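You operate a simulated robot arm through the tools that you are given. There is no shell and no other tool.

Carry out the task below with a simulated robot arm. There is one attempt and no reset: what you move stays moved.

JOB
Take the black lane out of use: plunger up, module out, air down.
Fine: raise the plunger to the 0 mm mark and lock it, then pull the black holder out; purple square module in the end pocket of the grey rack; black gauge to 1 bar; touch no other control.

It is judged by the outcome, as a careful person would: the job done as asked, and still so three seconds after it is handed in. It fails if anything else is knocked over, pushed out of place, dropped, spilled or broken.

ROBOT AND FRAMES
A 7-joint arm with a fingered hand, fixed in place. Base frame: the origin is on the floor under the middle of its stand, x ahead of it, y to its left, z up; the work surface is at about z = 0.75. Units: m, rad, N and s.
With the tool pointing down near the work surface it reaches from about 0.1 to 0.58 m from the base axis. Its first joint turns from -1.204 to 3.002 rad. Payload 3.4 kg.
The tool frame sits at the grasp point between the pads (the TCP): z along the fingers, y along the line on which they close. The tips reach 0.025 m beyond it. The gripper opens to 0.088 m; its body begins 0.029 m behind the TCP. The gripper is a hand of 5 fingers: y runs from the thumb to the fingers, the wrist lies at [-0.013, -0.097, -0.162] in the tool frame.
Orientation is told as [roll, pitch, yaw] about the base's x, y, z axes, in that order, counted from this pose: with the fingers straight down and the wrist toward the robot, the tool's x, y and z point along [0, 1, 0], [1, 0, 0] and [0, 0, -1] of the base frame.

CONTROLS
- The arm moves only by the tool send_rows. Its argument "commands" is a list of rows, each a list of 6 numbers: the shift along the tool's x, y, z in m, then the turn, a rotation vector about the tool's x, y, z in rad. In form: [[dx, dy, dz, rx, ry, rz], ...]. A call has 1 to 20 rows; each row shifts and turns the commanded pose from where the row before left it, along the tool's axes as they then stand. Rows are played at 5 a second. More than 0.05 m and 0.15 rad between two rows, and nothing of the call is played. A pose out of reach is approached as far as the arm can. The call stops where the force on the tool passes 40 N (or 10 N more than at its start, if that is more) or the arm is blocked; 0.2 s more then pass. In this call time passes only in rows, and 0.2 s behind the last. The reply holds the time, the measured pose of the TCP, the force on the tool along the base axes, the opening and the grip force, in the units named above and with some noise, with the torque about the TCP (base axes, N m) and any sound that the robot's microphone picked up.
- Cameras (640 x 400 px; columns grow to the right, rows downward): "scene" is fixed at [0.0467, 0.5086, 1.4754]; the picture's right is [-0.78, -0.63, 0.00], its down [-0.28, 0.35, -0.89] and it looks along [0.56, -0.69, -0.45] (base axes); focal length 312 px, centre (320, 200). "wrist" rides on the gripper at [0.059, -0.079, -0.105] in the tool frame; the picture's right is [-0.73, 0.32, -0.61], its down [-0.62, -0.68, 0.38] and it looks along [-0.29, 0.66, 0.70] (tool axes); focal length 234 px, centre (320, 200). There is no depth. A picture from a camera that has moved, and an enlarged one, comes with that camera's place and axes in the base frame and with its lens. The place of the scene camera against the robot may be out by one fixed shift of up to 0.018 m in any direction.
- get_image(camera): a new picture of that camera. No time passes.
- slide_trunk(by): slides the trunk up (or, below 0, down) by that many m; the arm rides with it, the base frame stays. It gives what a move gives, with no picture.
- finger_targets(index, middle, ring, little, thumb_bend, thumb_turn): sets how far each is bent, from 0 (flat) to 100 (curled in); at 30 the hand is open as for a grip, at 70 the pads meet at the TCP. One left out holds its place. A second passes; each finger stops where it meets its share of the squeeze, and holds until it gets a number again. It is the only way to open and close the hand. It gives what a move gives, with no picture; readings hold the bend of each and the force on index, middle, ring, little, thumb and palm. thumb_turn goes from beside the hand (0) to across from the fingers (100), as for a grip.
- zoom(camera, box): a new picture of the part [left, top, right, bottom] of that camera's present view, enlarged. No time passes.
- finish_job(): hands the job in; it is judged then, once.

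Nothing tells you positions but the pictures and the camera data. Unless the task says otherwise, let go and move clear before handing in.

The tools are called as a command line: name --pt "numbers of a row" for each row, then --argument value for the rest, lists and objects as JSON in quotes. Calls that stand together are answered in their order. send_rows: Moves the arm, as the interface text tells. Its arguments: {"type":"object","properties":{"commands":{"type":"array","items":{"type":"array","items":{"type":"number"}}}},"required":["commands"]} The other tools are called the same way: slide_trunk (by) moves the trunk up or down; finger_targets (index, middle, ring, little, thumb_bend, thumb_turn) moves the fingers one by one; get_image (camera) takes a picture; zoom (camera, box) takes an enlarged picture of a part of a camera's view; finish_job () hands the job in.

At the start:

```text
clock: 0.0
tool_pos: [0.4179, -0.1807, 1.3498]
ee_rot: [0.001, -0.001, -0.003]
wrist_force: [-0.2, 0.4, 0.4]
wrist_torque: [0.01, -0.03, 0.02]
opening: 0.0877
gripper_force: 0.2
shape: jaw
bend: [30.0, 30.0, 30.0, 30.0, 30.0, 98.0]
finger forces: [0.0, 0.0, 0.0, 0.1, 0.0, 0.0]
trunk travel left (down, up): [-0.825, 0.115]
```

scene: 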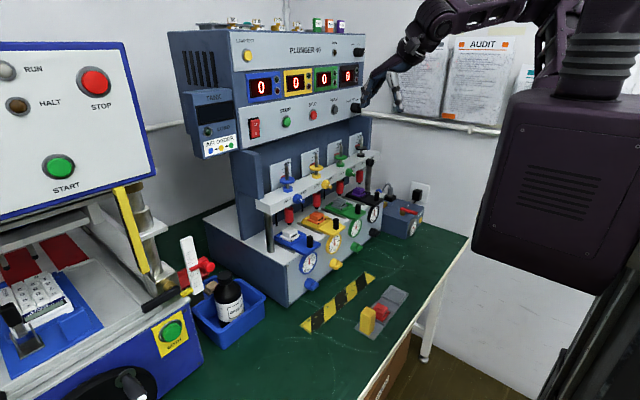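
wrist: 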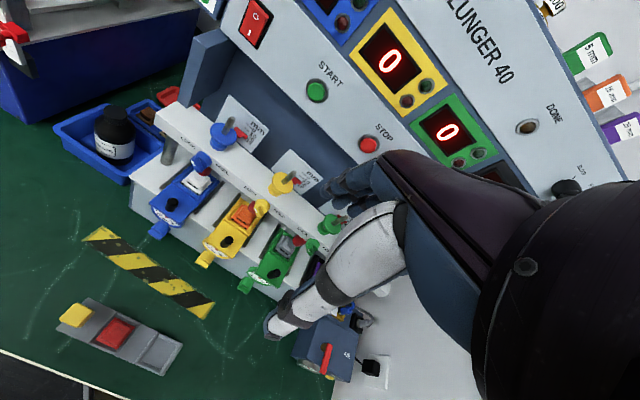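

I see a four-lane plunger machine (blue, yellow, green, black) and a grey rack with a yellow block and a red block on the bench in front. I'll zoom in on the details before moving anything.

zoom --camera "scene" --box '[240, 130, 440, 255]'

zoom --camera "scene" --box '[320, 150, 400, 200]'

zoom --camera "scene" --box '[320, 190, 400, 240]'

zoom --camera "scene" --box '[290, 260, 430, 350]'

zoom --camera "wrist" --box '[160, 120, 400, 270]'

zoom --camera "scene" --box '[160, 10, 400, 160]'

zoom --camera "scene" --box '[380, 30, 540, 130]'

```text
3.20 times, centred on (340, 192) of scene
camera zoom: at [0.0467, 0.5086, 1.4754], right [-0.78, -0.63, 0.0], down [-0.28, 0.35, -0.89], along [0.56, -0.69, -0.45], focal length 998 px, centre (256, 224)
```

zoom: 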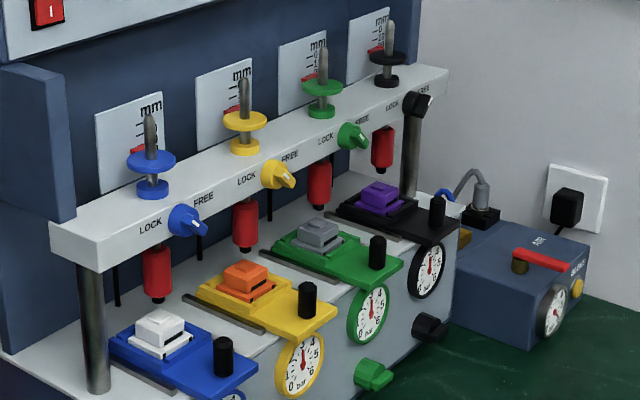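

```text
8.00 times, centred on (360, 175) of scene
camera zoom: at [0.0467, 0.5086, 1.4754], right [-0.78, -0.63, 0.0], down [-0.28, 0.35, -0.89], along [0.56, -0.69, -0.45], focal length 2495 px, centre (0, 400)
```

zoom: 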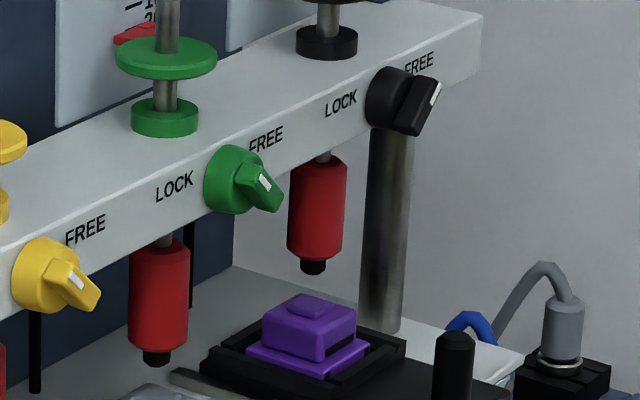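

```text
8.00 times, centred on (360, 215) of scene
camera zoom: at [0.0467, 0.5086, 1.4754], right [-0.78, -0.63, 0.0], down [-0.28, 0.35, -0.89], along [0.56, -0.69, -0.45], focal length 2495 px, centre (0, 80)
```

zoom: 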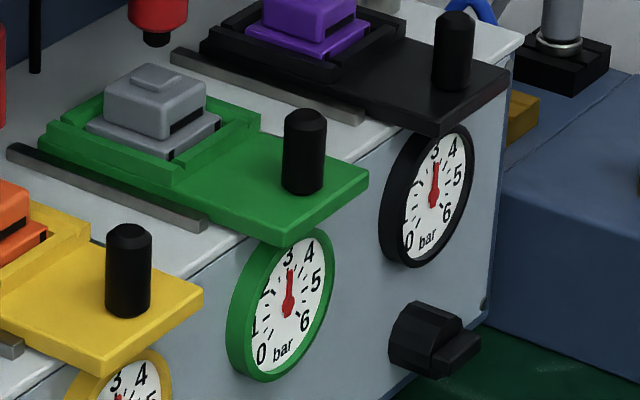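

```text
4.44 times, centred on (360, 305) of scene
camera zoom: at [0.0467, 0.5086, 1.4754], right [-0.78, -0.63, 0.0], down [-0.28, 0.35, -0.89], along [0.56, -0.69, -0.45], focal length 1386 px, centre (142, -267)
```

zoom: 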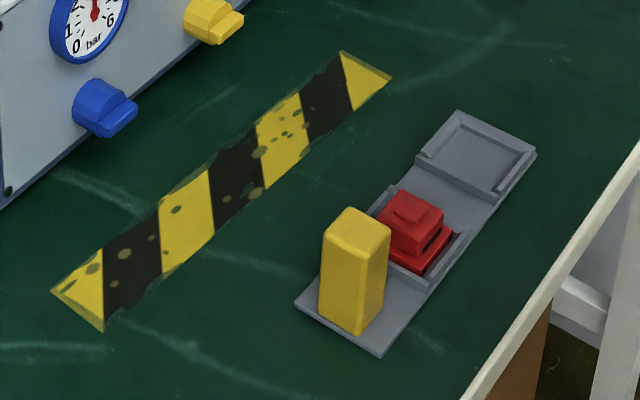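

```text
2.67 times, centred on (280, 195) of wrist
camera zoom: at [0.3395, -0.1225, 1.4538], right [0.32, -0.73, 0.61], down [-0.68, -0.62, -0.39], along [0.66, -0.29, -0.7], focal length 624 px, centre (427, 213)
```

zoom: 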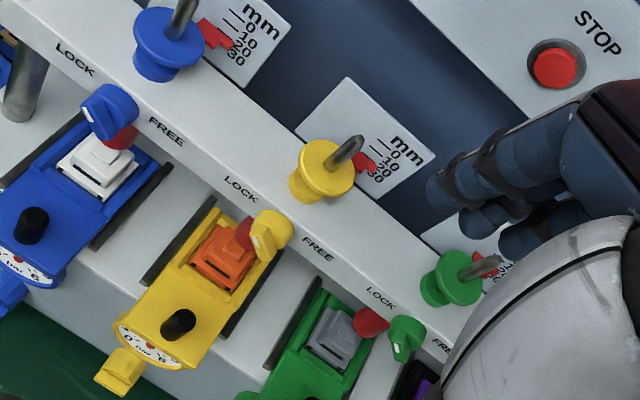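

```text
2.67 times, centred on (280, 85) of scene
camera zoom: at [0.0467, 0.5086, 1.4754], right [-0.78, -0.63, 0.0], down [-0.28, 0.35, -0.89], along [0.56, -0.69, -0.45], focal length 832 px, centre (427, 507)
```

zoom: 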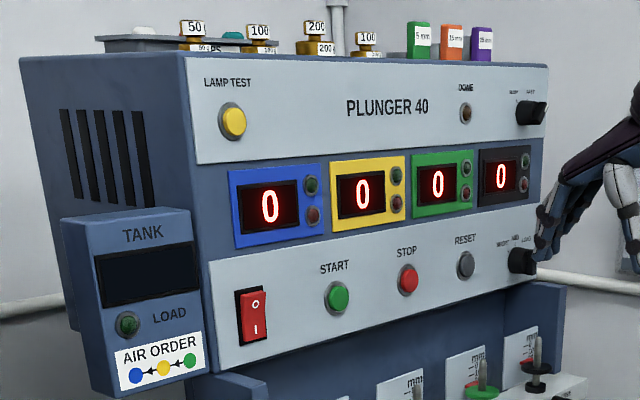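

```text
4.00 times, centred on (460, 80) of scene
camera zoom: at [0.0467, 0.5086, 1.4754], right [-0.78, -0.63, 0.0], down [-0.28, 0.35, -0.89], along [0.56, -0.69, -0.45], focal length 1247 px, centre (-240, 680)
```

zoom: 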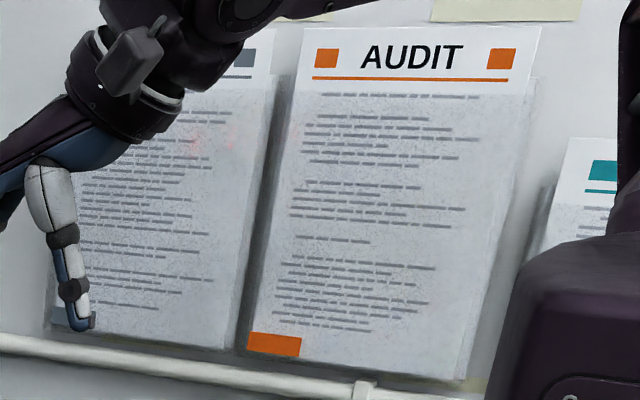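

I make out the black lane at the far right end of the machine, lying at roughly x 0.5–0.6, y −0.5. The rack runs along y at x about 0.33, and its empty pocket is at the far end. I'll take closer pictures of the scales and the black gauge.

zoom --camera "scene" --box '[340, 130, 388, 160]'

zoom --camera "scene" --box '[356, 195, 396, 220]'

zoom --camera "scene" --box '[270, 130, 350, 180]'

zoom --camera "scene" --box '[370, 170, 450, 250]'

zoom --camera "wrist" --box '[40, 220, 240, 400]'

```text
13.33 times, centred on (364, 145) of scene
camera zoom: at [0.0467, 0.5086, 1.4754], right [-0.78, -0.63, 0.0], down [-0.28, 0.35, -0.89], along [0.56, -0.69, -0.45], focal length 4158 px, centre (-267, 933)
```

zoom: 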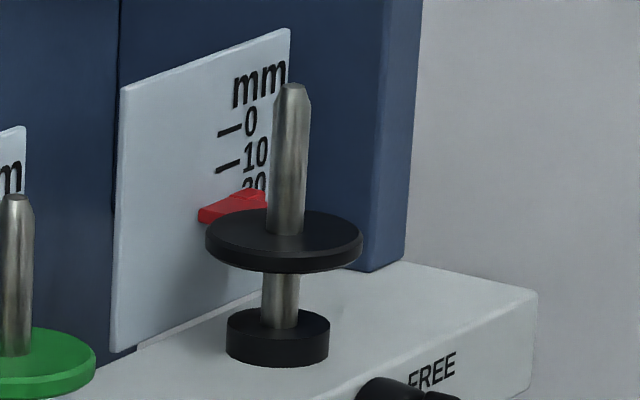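

```text
16.00 times, centred on (376, 208) of scene
camera zoom: at [0.0467, 0.5086, 1.4754], right [-0.78, -0.63, 0.0], down [-0.28, 0.35, -0.89], along [0.56, -0.69, -0.45], focal length 4989 px, centre (-576, 80)
```

zoom: 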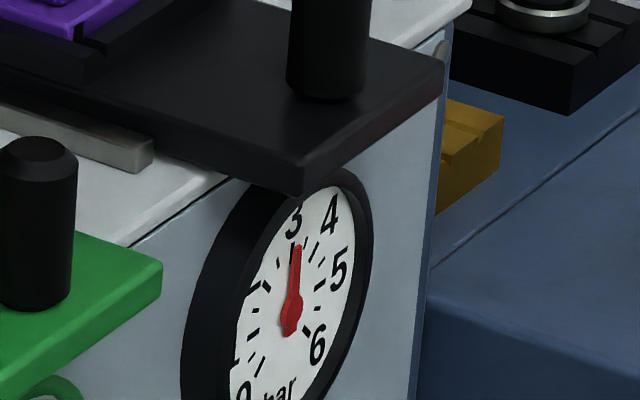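

```text
8.00 times, centred on (310, 155) of scene
camera zoom: at [0.0467, 0.5086, 1.4754], right [-0.78, -0.63, 0.0], down [-0.28, 0.35, -0.89], along [0.56, -0.69, -0.45], focal length 2495 px, centre (400, 560)
```

zoom: 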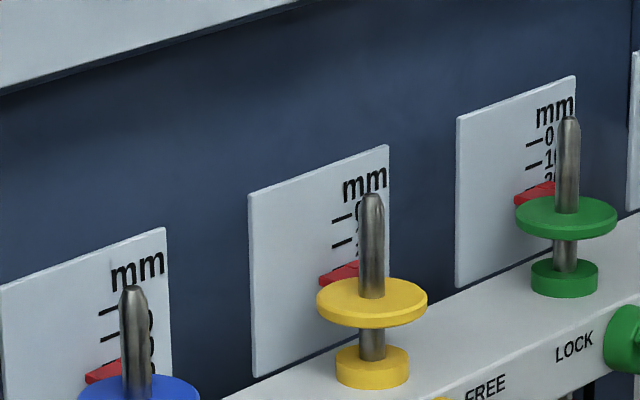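

```text
5.00 times, centred on (410, 210) of scene
camera zoom: at [0.0467, 0.5086, 1.4754], right [-0.78, -0.63, 0.0], down [-0.28, 0.35, -0.89], along [0.56, -0.69, -0.45], focal length 1559 px, centre (-130, 150)
```

zoom: 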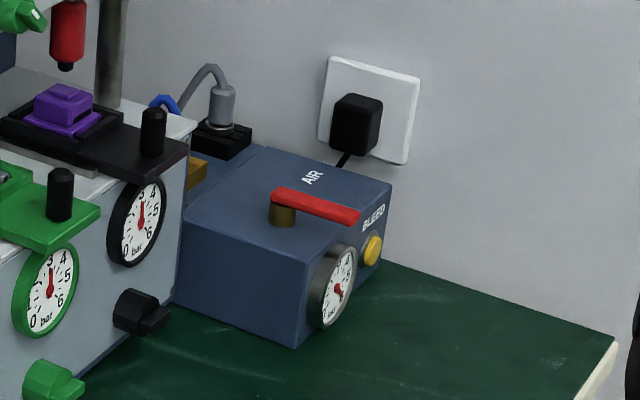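

```text
2.22 times, centred on (140, 310) of wrist
camera zoom: at [0.3395, -0.1225, 1.4538], right [0.32, -0.73, 0.61], down [-0.68, -0.62, -0.39], along [0.66, -0.29, -0.7], focal length 520 px, centre (720, -44)
```

zoom: 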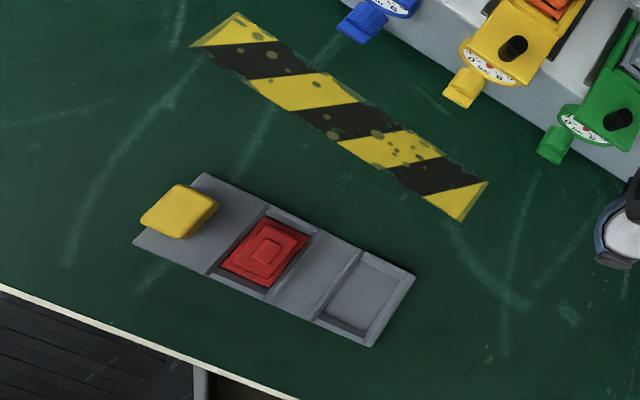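

The black lane sits at about y −0.46: plunger x≈0.63, disc z≈1.13, holder peg x≈0.55, gauge z≈0.87 and its knob z≈0.79. I'll turn the hand in free space so the fingers point forward, with the wrist on the left, to check reach and get a better view.

send_rows --pt "0 0 0 -0.0864 0.0864 0.0864" --pt "0 0 0 -0.0864 0.0864 0.0864" --pt "0 0 0 -0.0864 0.0864 0.0864" --pt "0 0 0 -0.0864 0.0864 0.0864" --pt "0 0 0 -0.0864 0.0864 0.0864" --pt "0 0 0 -0.0864 0.0864 0.0864" --pt "0 0 0 -0.0864 0.0864 0.0864"

get_image --camera "scene"

get_image --camera "wrist"

```text
clock: 1.6
tool_pos: [0.4604, -0.187, 1.3703]
ee_rot: [0.789, -0.339, -0.788]
wrist_force: [0.1, -0.4, 0.5]
wrist_torque: [0.02, 0.03, -0.01]
opening: 0.0875
gripper_force: 0.0
shape: jaw
bend: [30.0, 30.0, 30.0, 30.0, 30.0, 98.0]
finger forces: [0.1, 0.0, 0.0, 0.0, 0.1, 0.0]
out of reach, approached as far as the arm can: row 5, 6, 7
trunk travel left (down, up): [-0.825, 0.115]
```

```text
taken
```

scene: 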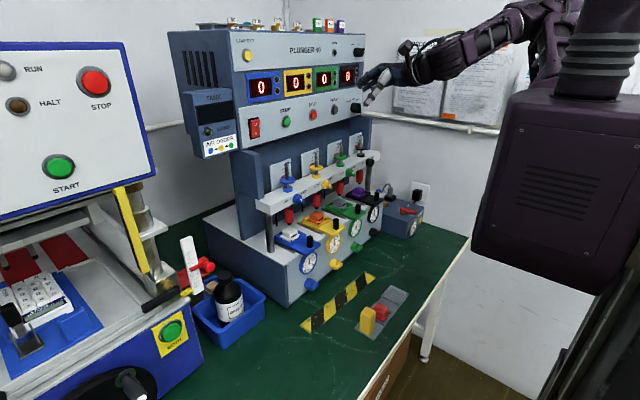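

```text
taken
camera wrist: at [0.3576, -0.13, 1.4534], right [-0.43, -0.9, 0.02], down [-0.4, 0.17, -0.9], along [0.81, -0.4, -0.44], focal length 234 px, centre (320, 200)
```

wrist: 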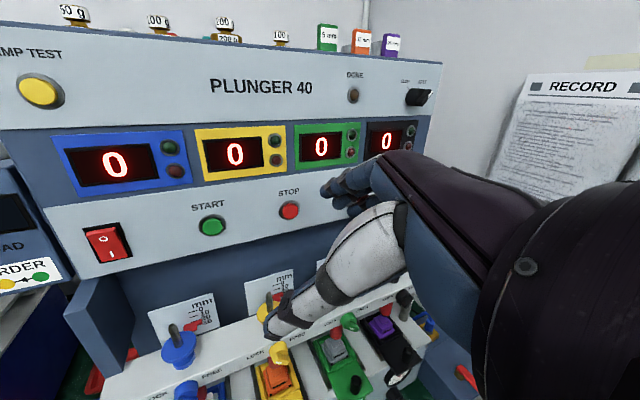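

The rotation worked, but the arm was too folded to hold position, so it drifted outward a few centimetres. I'll move forward and to the right, then finish the turn.

send_rows --pt "-0.017 0.0293 0.0168 0 0 0" --pt "-0.017 0.0293 0.0168 0 0 0" --pt "-0.017 0.0293 0.0168 0 0 0" --pt "-0.017 0.0293 0.0168 0 0 0"

```text
clock: 2.6
tool_pos: [0.5612, -0.29, 1.3188]
ee_rot: [0.789, -0.342, -0.787]
wrist_force: [-0.2, -0.1, 0.9]
wrist_torque: [0.01, 0.0, 0.03]
opening: 0.0876
gripper_force: 0.0
shape: jaw
bend: [30.0, 30.0, 30.0, 30.0, 30.0, 98.0]
finger forces: [0.0, 0.1, 0.0, 0.1, 0.1, 0.1]
trunk travel left (down, up): [-0.825, 0.115]
```

Position follows now. I'll finish the turn here, which is still about 10 cm in front of the upper panel.

send_rows --pt "0 0 -0.01 -0.0864 0.0864 0.0864" --pt "0 0 -0.01 -0.0864 0.0864 0.0864" --pt "0 0 -0.01 -0.0864 0.0864 0.0864" --pt "0 0 -0.01 -0.0864 0.0864 0.0864" --pt "0 0 0 -0.0864 0.0864 0.0864" --pt "0 0 0 -0.0864 0.0864 0.0864" --pt "0 0 0 -0.0864 0.0864 0.0864"

get_image --camera "scene"

get_image --camera "wrist"

```text
clock: 4.2
tool_pos: [0.5261, -0.3941, 1.4194]
ee_rot: [1.561, -0.002, -1.566]
wrist_force: [-0.6, -0.2, 0.6]
wrist_torque: [0.0, 0.03, -0.01]
opening: 0.0875
gripper_force: 0.0
shape: jaw
bend: [30.0, 30.0, 30.0, 30.0, 30.0, 98.0]
finger forces: [0.1, 0.0, 0.0, 0.0, 0.0, 0.0]
out of reach, approached as far as the arm can: row 5, 6, 7
trunk travel left (down, up): [-0.825, 0.115]
```

```text
taken
```

scene: 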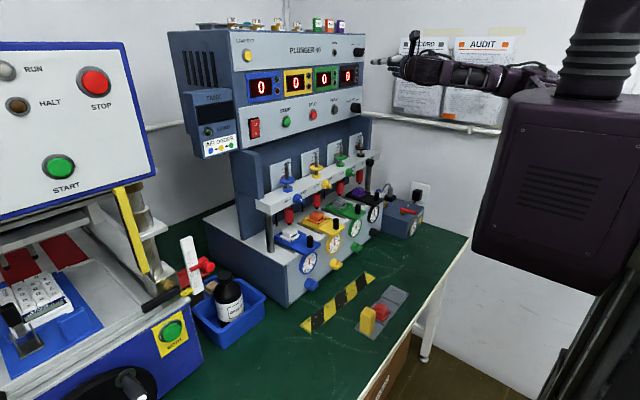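

```text
taken
camera wrist: at [0.4215, -0.315, 1.4794], right [-0.61, -0.33, -0.72], down [0.37, 0.68, -0.63], along [0.7, -0.65, -0.29], focal length 234 px, centre (320, 200)
```

wrist: 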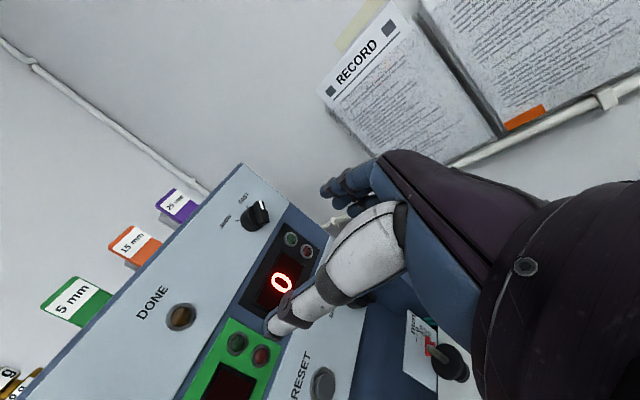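

The hand is now horizontal, with the fingers pointing +x and the thumb side left, and about 13 cm in front of the panel. I'll lower the trunk 0.2 m to look at the black lane from closer up.

slide_trunk --by -0.2

get_image --camera "scene"

get_image --camera "wrist"

```text
clock: 6.4
tool_pos: [0.5272, -0.393, 1.2191]
ee_rot: [1.563, -0.005, -1.564]
wrist_force: [1.3, -0.1, -0.4]
wrist_torque: [0.01, -0.01, -0.03]
opening: 0.0878
gripper_force: 0.1
shape: jaw
bend: [30.0, 30.0, 30.0, 30.0, 30.0, 98.0]
finger forces: [0.1, 0.1, 0.1, 0.0, 0.0, 0.0]
trunk travel left (down, up): [-0.625, 0.315]
```

```text
taken
```

scene: 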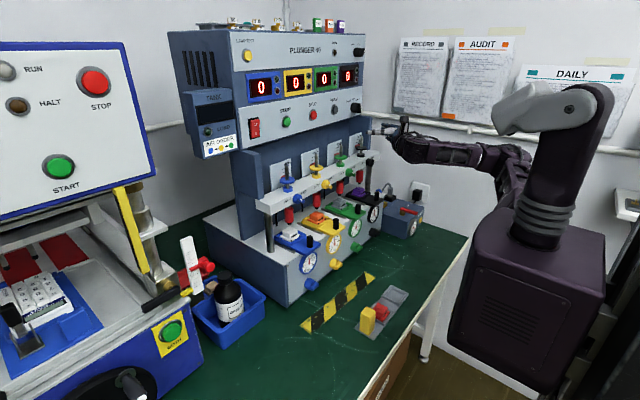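

```text
taken
camera wrist: at [0.4219, -0.3144, 1.2792], right [-0.61, -0.33, -0.72], down [0.37, 0.68, -0.63], along [0.7, -0.65, -0.29], focal length 234 px, centre (320, 200)
```

wrist: 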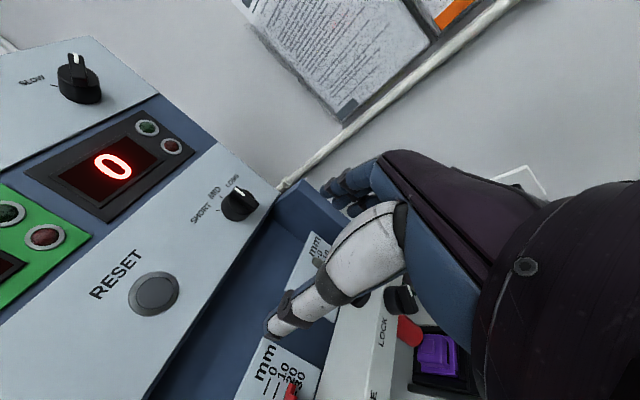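

The hand is in a handshake posture (index on top), about 10 cm short of the black lane. I'll zoom in on the wrist view for the black lane's details.

zoom --camera "wrist" --box '[200, 220, 500, 400]'

zoom --camera "scene" --box '[330, 100, 490, 200]'

```text
2.13 times, centred on (350, 310) of wrist
camera zoom: at [0.4219, -0.3144, 1.2792], right [-0.61, -0.33, -0.72], down [0.37, 0.68, -0.63], along [0.7, -0.65, -0.29], focal length 500 px, centre (256, -35)
```

zoom: 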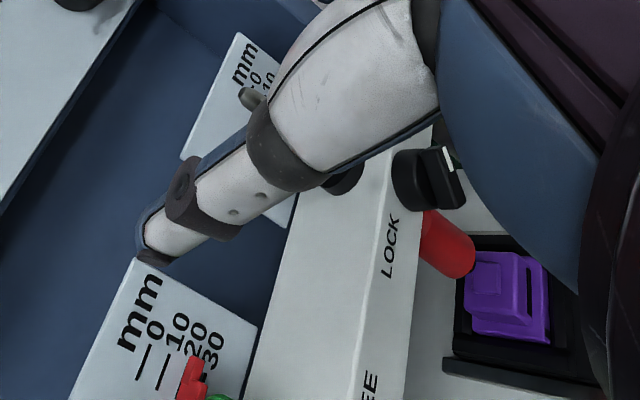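

```text
4.00 times, centred on (410, 150) of scene
camera zoom: at [0.0467, 0.5086, 1.4754], right [-0.78, -0.63, 0.0], down [-0.28, 0.35, -0.89], along [0.56, -0.69, -0.45], focal length 1247 px, centre (-40, 400)
```

zoom: 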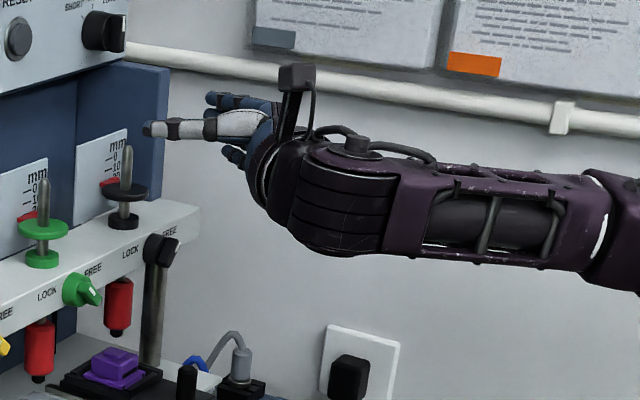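

I need a clear frontal view of the black lock knob and scale, without the thumb in the way. I'll pull the hand back, left and down a bit.

send_rows --pt "-0.03 0.0 -0.025 0 0 0" --pt "-0.03 0.0 -0.025 0 0 0" --pt "-0.03 0.0 -0.025 0 0 0" --pt "-0.03 0.0 -0.025 0 0 0"

get_image --camera "wrist"

```text
clock: 7.4
tool_pos: [0.4091, -0.4141, 1.1399]
ee_rot: [1.564, -0.001, -1.565]
wrist_force: [0.2, -0.4, 0.0]
wrist_torque: [0.02, -0.04, 0.03]
opening: 0.0879
gripper_force: 0.0
shape: jaw
bend: [30.0, 30.0, 30.0, 30.0, 30.0, 98.0]
finger forces: [0.0, 0.0, 0.1, 0.0, 0.0, 0.0]
out of reach, approached as far as the arm can: row 1, 2, 3
trunk travel left (down, up): [-0.625, 0.315]
```

```text
taken
camera wrist: at [0.3042, -0.3348, 1.1989], right [-0.61, -0.33, -0.72], down [0.37, 0.68, -0.63], along [0.7, -0.65, -0.29], focal length 234 px, centre (320, 200)
```

wrist: 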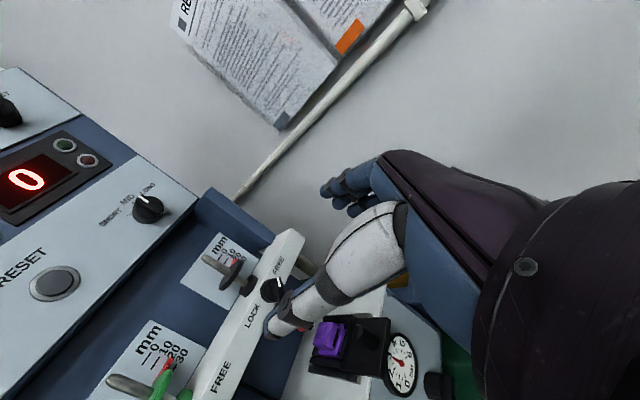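

zoom --camera "wrist" --box '[160, 210, 320, 310]'

zoom --camera "wrist" --box '[290, 290, 470, 400]'

```text
4.00 times, centred on (240, 260) of wrist
camera zoom: at [0.3042, -0.3348, 1.1989], right [-0.61, -0.33, -0.72], down [0.37, 0.68, -0.63], along [0.7, -0.65, -0.29], focal length 937 px, centre (640, -40)
```

zoom: 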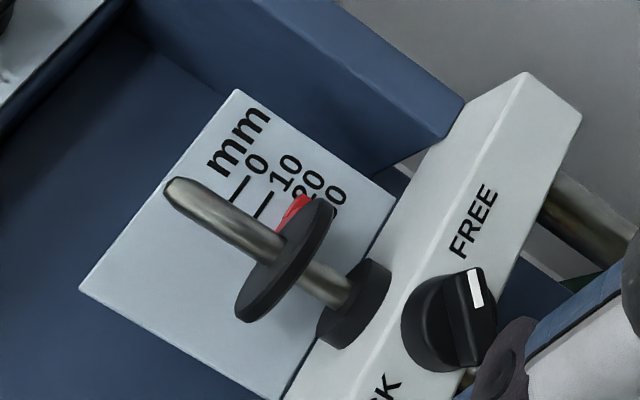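

```text
3.56 times, centred on (380, 345) of wrist
camera zoom: at [0.3042, -0.3348, 1.1989], right [-0.61, -0.33, -0.72], down [0.37, 0.68, -0.63], along [0.7, -0.65, -0.29], focal length 833 px, centre (107, -316)
```

zoom: 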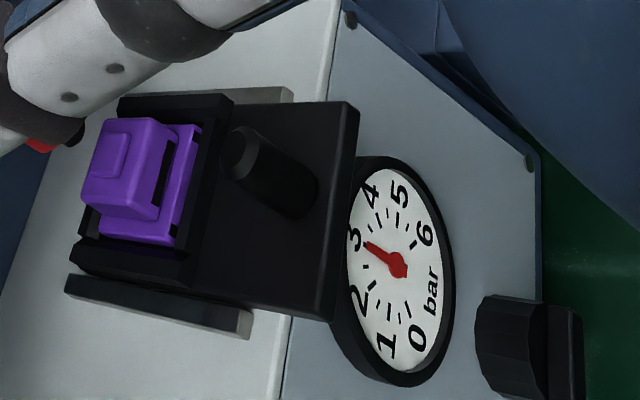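

From these views I put the black shaft at about (0.611, −0.424), disc top z≈1.136 with the pointer at about 20 mm, and tick 0 at z≈1.156. The lock knob is at (0.574, −0.424, 1.09) and the peg at (0.531, −0.424, 0.954–0.989). I'll stage the hand in front of the shaft with a slight downward tilt.

send_rows --pt "0.01 0.0033 0.025 0 0 0" --pt "0.01 0.0033 0.025 0 0 0" --pt "0.01 0.0033 0.025 0 0 0" --pt "0 0 0 0 -0.1163 0" --pt "0 0 0 0 -0.1163 0" --pt "0 0 0 0 -0.1163 0"

get_image --camera "wrist"

get_image --camera "scene"

```text
clock: 8.8
tool_pos: [0.4886, -0.417, 1.1653]
ee_rot: [1.295, 0.001, -1.547]
wrist_force: [-0.2, 0.2, -0.2]
wrist_torque: [0.02, 0.02, 0.02]
opening: 0.0879
gripper_force: 0.1
shape: jaw
bend: [30.0, 30.0, 30.0, 30.0, 30.0, 98.0]
finger forces: [0.1, 0.0, 0.1, 0.1, 0.0, 0.1]
out of reach, approached as far as the arm can: row 6
trunk travel left (down, up): [-0.625, 0.315]
```

```text
taken
camera wrist: at [0.402, -0.3387, 1.2505], right [-0.77, -0.34, -0.53], down [0.18, 0.68, -0.71], along [0.61, -0.64, -0.47], focal length 234 px, centre (320, 200)
```

wrist: 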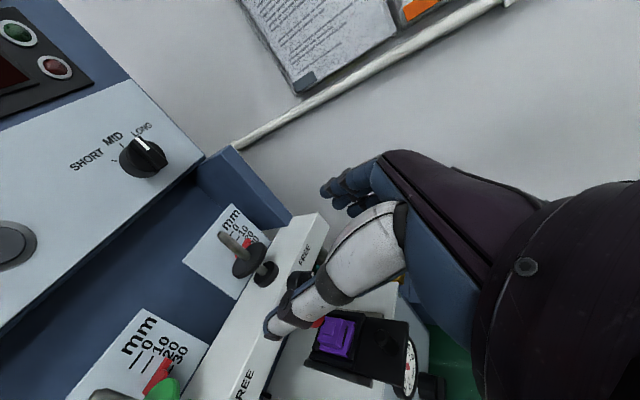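

```text
taken
```

scene: 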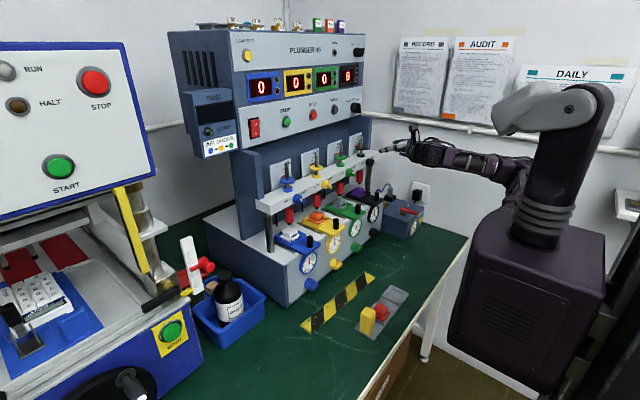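

zoom --camera "wrist" --box '[220, 140, 420, 350]'

zoom --camera "scene" --box '[340, 110, 460, 185]'

```text
1.90 times, centred on (320, 245) of wrist
camera zoom: at [0.402, -0.3387, 1.2505], right [-0.77, -0.34, -0.53], down [0.18, 0.68, -0.71], along [0.61, -0.64, -0.47], focal length 446 px, centre (320, 114)
```

zoom: 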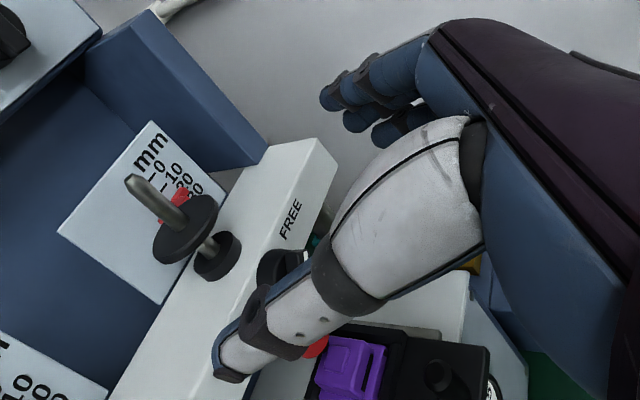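

```text
5.33 times, centred on (400, 148) of scene
camera zoom: at [0.0467, 0.5086, 1.4754], right [-0.78, -0.63, 0.0], down [-0.28, 0.35, -0.89], along [0.56, -0.69, -0.45], focal length 1663 px, centre (-107, 480)
```

zoom: 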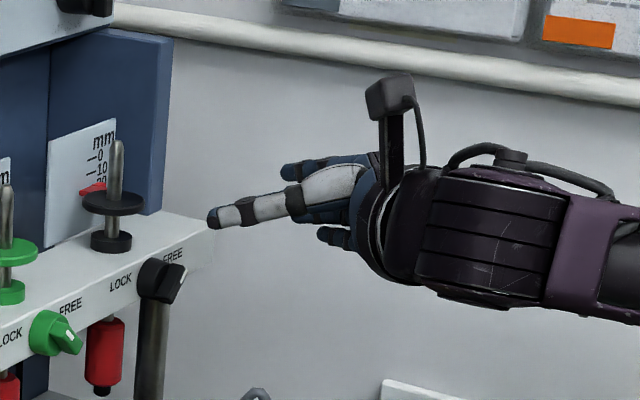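

The fingers sit about 14 mm apart, with the index about 10 mm above the TCP and the middle finger just below it. The shaft is at (0.609, −0.424), from disc z 1.135 to top 1.173. I'll move straight in so the thumb and fingers straddle the shaft.

send_rows --pt "0.0057 0.0027 0.0269 0 0 0" --pt "0.0057 0.0027 0.0269 0 0 0" --pt "0.0057 0.0027 0.0269 0 0 0"

get_image --camera "wrist"

zoom --camera "scene" --box '[330, 110, 450, 185]'

```text
clock: 9.6
tool_pos: [0.5718, -0.4219, 1.1594]
ee_rot: [1.296, -0.003, -1.545]
wrist_force: [-0.5, 0.1, 1.0]
wrist_torque: [0.0, 0.0, 0.03]
opening: 0.0877
gripper_force: 0.1
shape: jaw
bend: [30.0, 30.0, 30.0, 30.0, 30.0, 98.0]
finger forces: [0.0, 0.0, 0.1, 0.0, 0.0, 0.0]
trunk travel left (down, up): [-0.625, 0.315]
```

```text
taken
camera wrist: at [0.485, -0.3444, 1.2455], right [-0.77, -0.34, -0.53], down [0.18, 0.68, -0.71], along [0.61, -0.64, -0.47], focal length 234 px, centre (320, 200)
```

wrist: 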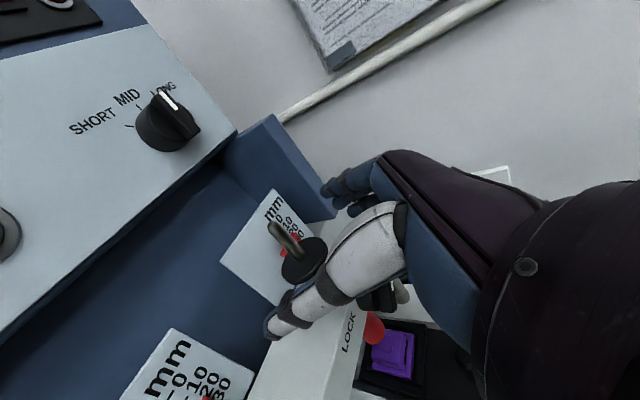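

```text
5.33 times, centred on (390, 148) of scene
camera zoom: at [0.0467, 0.5086, 1.4754], right [-0.78, -0.63, 0.0], down [-0.28, 0.35, -0.89], along [0.56, -0.69, -0.45], focal length 1663 px, centre (-53, 480)
```

zoom: 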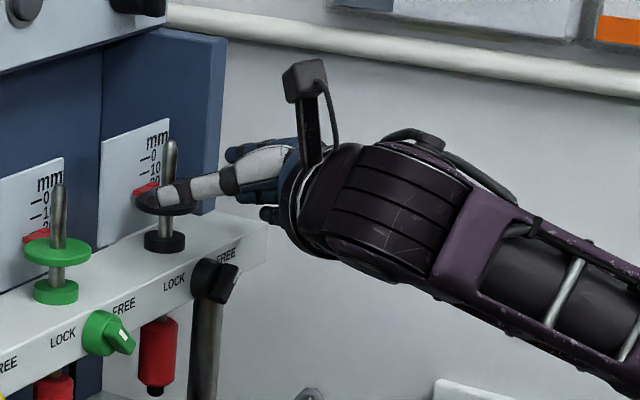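

send_rows --pt "0.0062 0.0022 0.0262 0 0 0"

get_image --camera "wrist"

zoom --camera "scene" --box '[330, 110, 450, 185]'

```text
clock: 10.0
tool_pos: [0.5999, -0.4238, 1.1579]
ee_rot: [1.297, -0.001, -1.546]
wrist_force: [0.7, 0.4, 0.4]
wrist_torque: [0.01, 0.0, 0.0]
opening: 0.0878
gripper_force: 0.0
shape: jaw
bend: [30.0, 30.0, 30.0, 30.0, 30.0, 98.0]
finger forces: [0.0, 0.0, 0.0, 0.1, 0.0, 0.1]
trunk travel left (down, up): [-0.625, 0.315]
```

```text
taken
camera wrist: at [0.5129, -0.3458, 1.2437], right [-0.77, -0.34, -0.53], down [0.18, 0.68, -0.71], along [0.61, -0.64, -0.47], focal length 234 px, centre (320, 200)
```

wrist: 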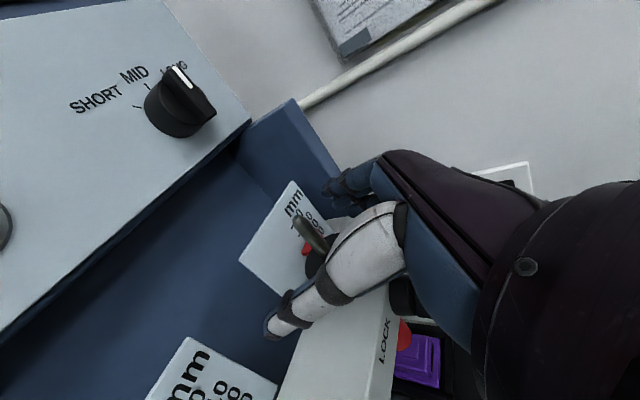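

```text
5.33 times, centred on (390, 148) of scene
camera zoom: at [0.0467, 0.5086, 1.4754], right [-0.78, -0.63, 0.0], down [-0.28, 0.35, -0.89], along [0.56, -0.69, -0.45], focal length 1663 px, centre (-53, 480)
```

zoom: 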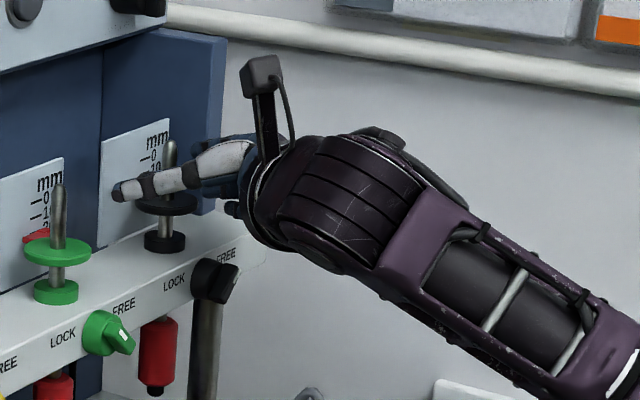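

The shaft now stands between the thumb and fingers. I'll nudge up 3 mm to clear the disc, then close thumb, index and middle on the shaft; ring and little stay open.

send_rows --pt "0.003 0 0 0 0 0"

finger_targets --index 60 --middle 60 --thumb_bend 60

get_image --camera "wrist"

zoom --camera "scene" --box '[330, 110, 450, 185]'

```text
clock: 10.4
tool_pos: [0.5983, -0.4233, 1.1616]
ee_rot: [1.299, -0.002, -1.547]
wrist_force: [0.4, 0.3, 0.1]
wrist_torque: [-0.01, -0.01, -0.01]
opening: 0.0879
gripper_force: 0.0
shape: jaw
bend: [30.0, 30.0, 30.0, 30.0, 30.0, 98.0]
finger forces: [0.1, 0.0, 0.1, 0.0, 0.0, 0.0]
trunk travel left (down, up): [-0.625, 0.315]
```

```text
clock: 11.4
tool_pos: [0.5979, -0.4242, 1.1618]
ee_rot: [1.298, 0.0, -1.545]
wrist_force: [-0.6, -0.8, -0.1]
wrist_torque: [-0.02, 0.01, -0.01]
opening: 0.0201
gripper_force: 0.1
shape: fingers
bend: [60.0, 60.0, 30.0, 30.0, 60.0, 98.0]
finger forces: [0.0, 0.0, 0.1, 0.0, 0.0, 0.0]
trunk travel left (down, up): [-0.625, 0.315]
```

```text
taken
camera wrist: at [0.511, -0.3463, 1.248], right [-0.77, -0.34, -0.54], down [0.19, 0.68, -0.7], along [0.61, -0.64, -0.47], focal length 234 px, centre (320, 200)
```

wrist: 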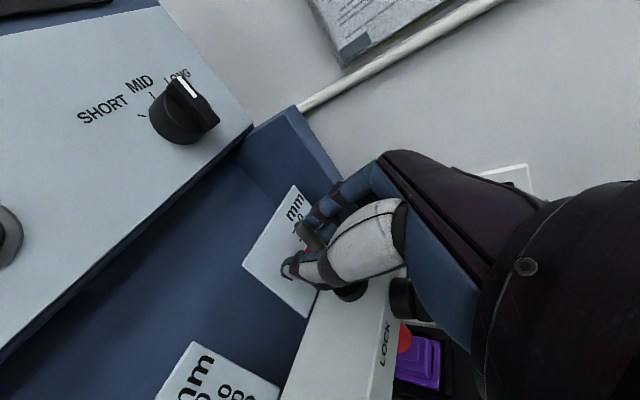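

```text
5.33 times, centred on (390, 148) of scene
camera zoom: at [0.0467, 0.5086, 1.4754], right [-0.78, -0.63, 0.0], down [-0.28, 0.35, -0.89], along [0.56, -0.69, -0.45], focal length 1663 px, centre (-53, 480)
```

zoom: 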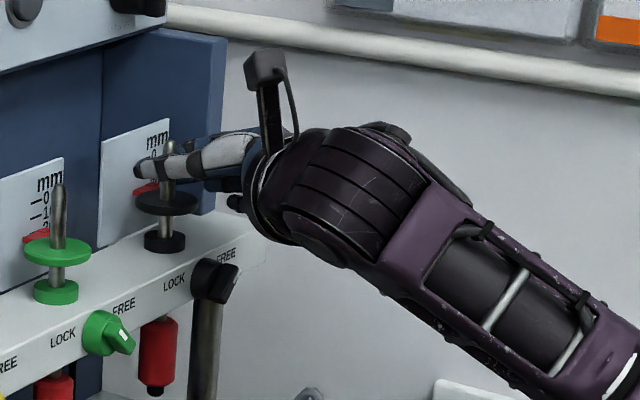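

finger_targets --index 75 --middle 75 --thumb_bend 72

zoom --camera "wrist" --box '[240, 160, 420, 310]'

zoom --camera "scene" --box '[335, 120, 399, 160]'

```text
clock: 12.4
tool_pos: [0.6017, -0.4275, 1.1607]
ee_rot: [1.298, 0.001, -1.549]
wrist_force: [7.3, -11.1, 0.1]
wrist_torque: [-0.14, -0.05, -0.12]
opening: 0.0008
gripper_force: 8.9
shape: fingers
bend: [73.0, 65.0, 30.0, 30.0, 70.0, 97.0]
finger forces: [7.4, 7.4, 0.0, 0.0, 2.3, 0.0]
trunk travel left (down, up): [-0.625, 0.315]
```

```text
2.67 times, centred on (330, 235) of wrist
camera zoom: at [0.5134, -0.3502, 1.2458], right [-0.77, -0.34, -0.54], down [0.18, 0.69, -0.7], along [0.61, -0.64, -0.47], focal length 624 px, centre (293, 107)
```

zoom: 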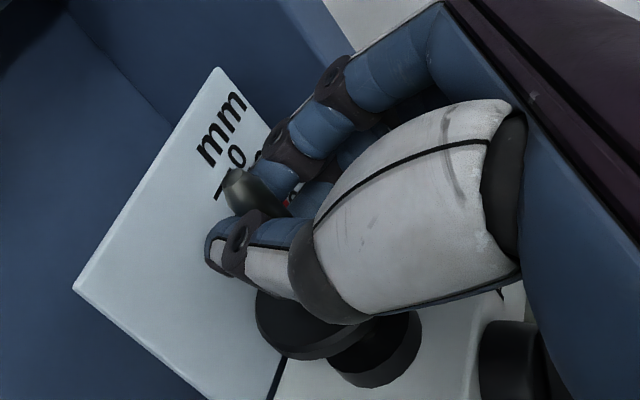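

```text
10.00 times, centred on (367, 140) of scene
camera zoom: at [0.0467, 0.5086, 1.4754], right [-0.78, -0.63, 0.0], down [-0.28, 0.35, -0.89], along [0.56, -0.69, -0.45], focal length 3118 px, centre (-150, 800)
```

zoom: 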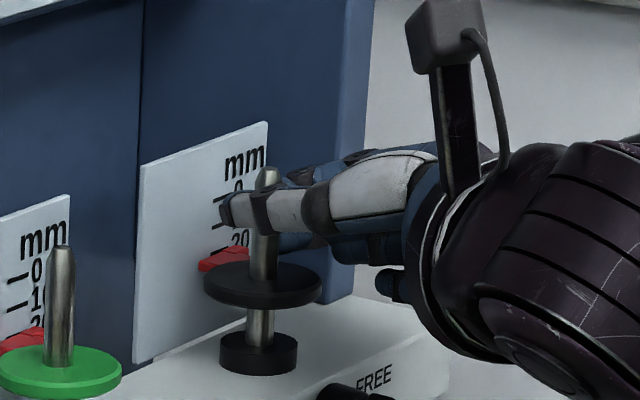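

The grip has the shaft, but it rests more on the fingers than the thumb. I'll bend the thumb further to balance the squeeze.

finger_targets --thumb_bend 88

zoom --camera "wrist" --box '[240, 160, 420, 310]'

```text
clock: 13.4
tool_pos: [0.6014, -0.4248, 1.1604]
ee_rot: [1.296, -0.001, -1.547]
wrist_force: [10.4, -3.7, -0.9]
wrist_torque: [-0.15, 0.03, -0.01]
opening: 0.0
gripper_force: 16.6
shape: fingers
bend: [73.0, 62.0, 30.0, 30.0, 74.0, 97.0]
finger forces: [8.0, 9.4, 0.0, 0.0, 16.0, 0.0]
trunk travel left (down, up): [-0.625, 0.315]
```

```text
2.67 times, centred on (330, 235) of wrist
camera zoom: at [0.5146, -0.3472, 1.2459], right [-0.77, -0.34, -0.53], down [0.18, 0.69, -0.7], along [0.61, -0.64, -0.47], focal length 624 px, centre (293, 107)
```

zoom: 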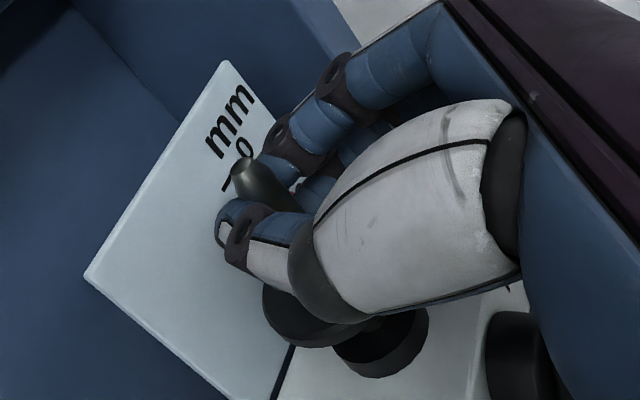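

Thumb and fingers now squeeze about evenly. I'll raise 10 mm straight up and check that the plunger follows.

send_rows --pt "0.0048 0 -0.0014 0 0 0" --pt "0.0048 0 -0.0014 0 0 0"

zoom --camera "wrist" --box '[240, 160, 420, 310]'

zoom --camera "scene" --box '[335, 120, 399, 160]'

```text
clock: 14.0
tool_pos: [0.6014, -0.4248, 1.1713]
ee_rot: [1.297, 0.0, -1.547]
wrist_force: [8.7, -2.7, -2.3]
wrist_torque: [-0.16, 0.01, 0.0]
opening: 0.0
gripper_force: 16.3
shape: fingers
bend: [73.0, 62.0, 30.0, 30.0, 74.0, 97.0]
finger forces: [7.2, 8.9, 0.1, 0.0, 16.1, 0.0]
trunk travel left (down, up): [-0.625, 0.315]
```

```text
2.67 times, centred on (330, 235) of wrist
camera zoom: at [0.5149, -0.3472, 1.2563], right [-0.77, -0.34, -0.53], down [0.18, 0.69, -0.7], along [0.61, -0.64, -0.47], focal length 624 px, centre (293, 107)
```

zoom: 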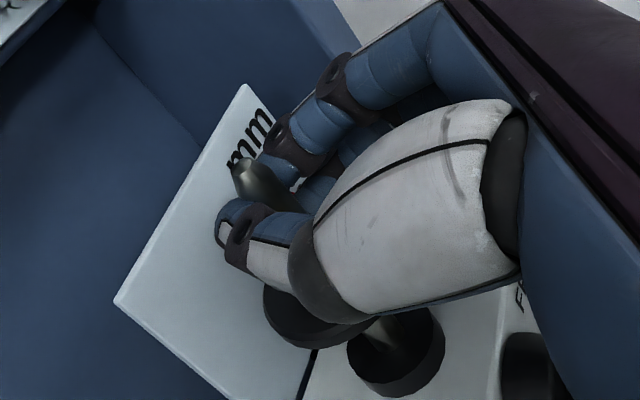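

```text
10.00 times, centred on (367, 140) of scene
camera zoom: at [0.0467, 0.5086, 1.4754], right [-0.78, -0.63, 0.0], down [-0.28, 0.35, -0.89], along [0.56, -0.69, -0.45], focal length 3118 px, centre (-150, 800)
```

zoom: 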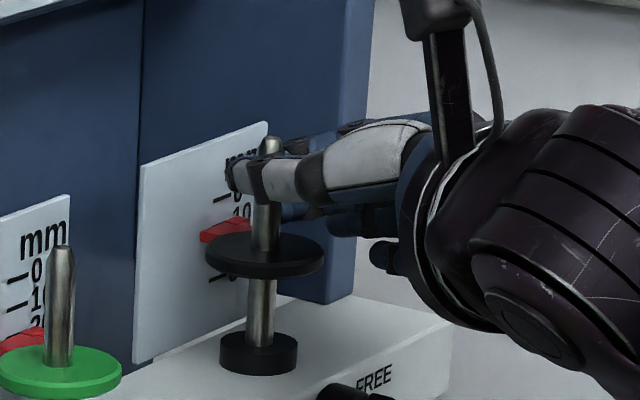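

The plunger follows nicely and the pointer is near 10. I'll raise another 8 mm, then read the scale.

send_rows --pt "0.004 0 -0.0011 0 0 0" --pt "0.004 0 -0.0011 0 0 0"

zoom --camera "wrist" --box '[240, 130, 420, 310]'

zoom --camera "scene" --box '[345, 127, 377, 147]'

```text
clock: 14.6
tool_pos: [0.6021, -0.4239, 1.1791]
ee_rot: [1.297, -0.002, -1.545]
wrist_force: [7.2, -1.2, -2.8]
wrist_torque: [-0.14, 0.02, -0.02]
opening: 0.0001
gripper_force: 16.5
shape: fingers
bend: [73.0, 62.0, 30.0, 30.0, 74.0, 97.0]
finger forces: [7.1, 8.7, 0.0, 0.0, 16.3, 0.0]
trunk travel left (down, up): [-0.625, 0.315]
```

```text
2.22 times, centred on (330, 220) of wrist
camera zoom: at [0.515, -0.3472, 1.2652], right [-0.77, -0.34, -0.53], down [0.18, 0.69, -0.71], along [0.61, -0.64, -0.47], focal length 520 px, centre (298, 156)
```

zoom: 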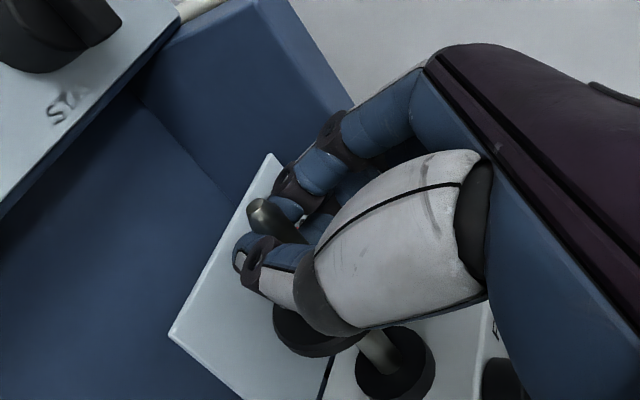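

```text
16.00 times, centred on (361, 137) of scene
camera zoom: at [0.0467, 0.5086, 1.4754], right [-0.78, -0.63, 0.0], down [-0.28, 0.35, -0.89], along [0.56, -0.69, -0.45], focal length 4989 px, centre (-336, 1208)
```

zoom: 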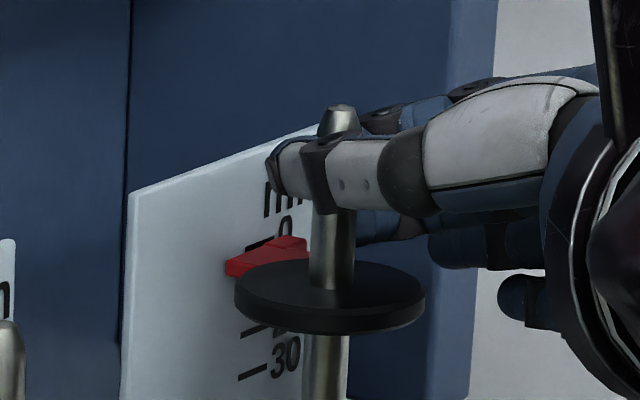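

zoom --camera "scene" --box '[353, 130, 369, 152]'

```text
16.00 times, centred on (361, 141) of scene
camera zoom: at [0.0467, 0.5086, 1.4754], right [-0.78, -0.63, 0.0], down [-0.28, 0.35, -0.89], along [0.56, -0.69, -0.45], focal length 4989 px, centre (-336, 1144)
```

zoom: 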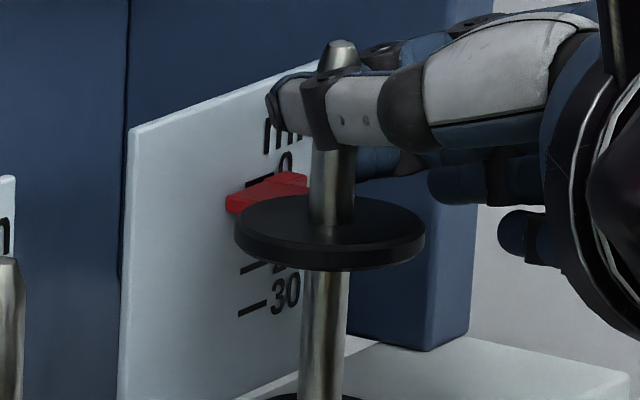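

The pointer is just under the 0 tick. I'll raise another 1.5 mm and check again.

send_rows --pt "0.0014 0 -0.0004 0 0 0"

zoom --camera "scene" --box '[345, 128, 377, 148]'

```text
clock: 15.0
tool_pos: [0.6021, -0.4248, 1.1809]
ee_rot: [1.295, 0.002, -1.546]
wrist_force: [8.0, -3.3, -2.1]
wrist_torque: [-0.17, 0.03, -0.02]
opening: 0.0001
gripper_force: 16.3
shape: fingers
bend: [73.0, 62.0, 30.0, 30.0, 74.0, 97.0]
finger forces: [7.3, 9.1, 0.0, 0.0, 16.0, 0.0]
trunk travel left (down, up): [-0.625, 0.315]
```

```text
16.00 times, centred on (361, 138) of scene
camera zoom: at [0.0467, 0.5086, 1.4754], right [-0.78, -0.63, 0.0], down [-0.28, 0.35, -0.89], along [0.56, -0.69, -0.45], focal length 4989 px, centre (-336, 1192)
```

zoom: 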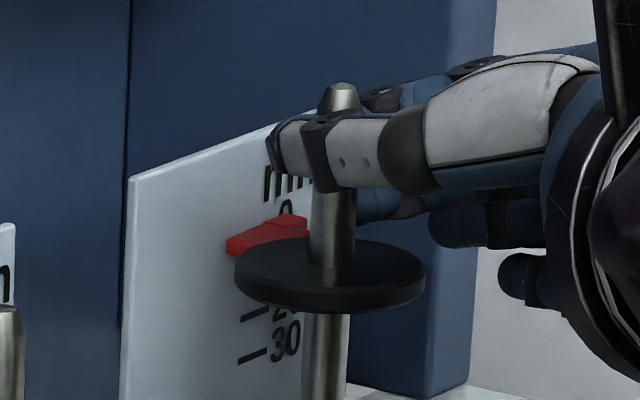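

The pointer is very close to 0, but this high camera angle adds parallax. I'll open the fingers gently to see whether the plunger stays, then look at it level.

finger_targets --index 55 --middle 55 --thumb_bend 55

zoom --camera "scene" --box '[345, 128, 377, 148]'

```text
clock: 16.0
tool_pos: [0.5999, -0.4228, 1.1825]
ee_rot: [1.298, -0.002, -1.547]
wrist_force: [-0.1, 0.1, 0.2]
wrist_torque: [0.0, -0.03, 0.02]
opening: 0.0301
gripper_force: 0.1
shape: fingers
bend: [55.0, 55.0, 30.0, 30.0, 55.0, 97.0]
finger forces: [0.0, 0.1, 0.0, 0.1, 0.0, 0.0]
trunk travel left (down, up): [-0.625, 0.315]
```

```text
16.00 times, centred on (361, 138) of scene
camera zoom: at [0.0467, 0.5086, 1.4754], right [-0.78, -0.63, 0.0], down [-0.28, 0.35, -0.89], along [0.56, -0.69, -0.45], focal length 4989 px, centre (-336, 1192)
```

zoom: 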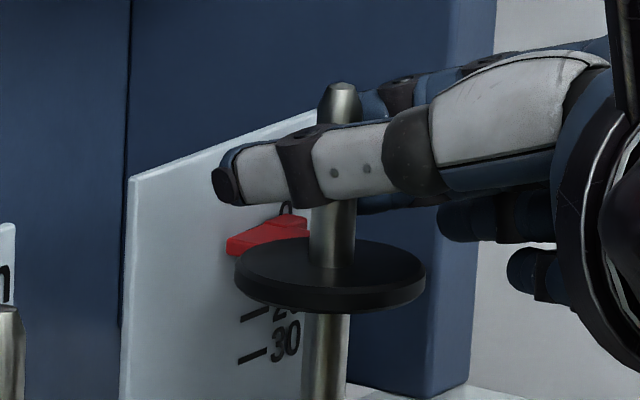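

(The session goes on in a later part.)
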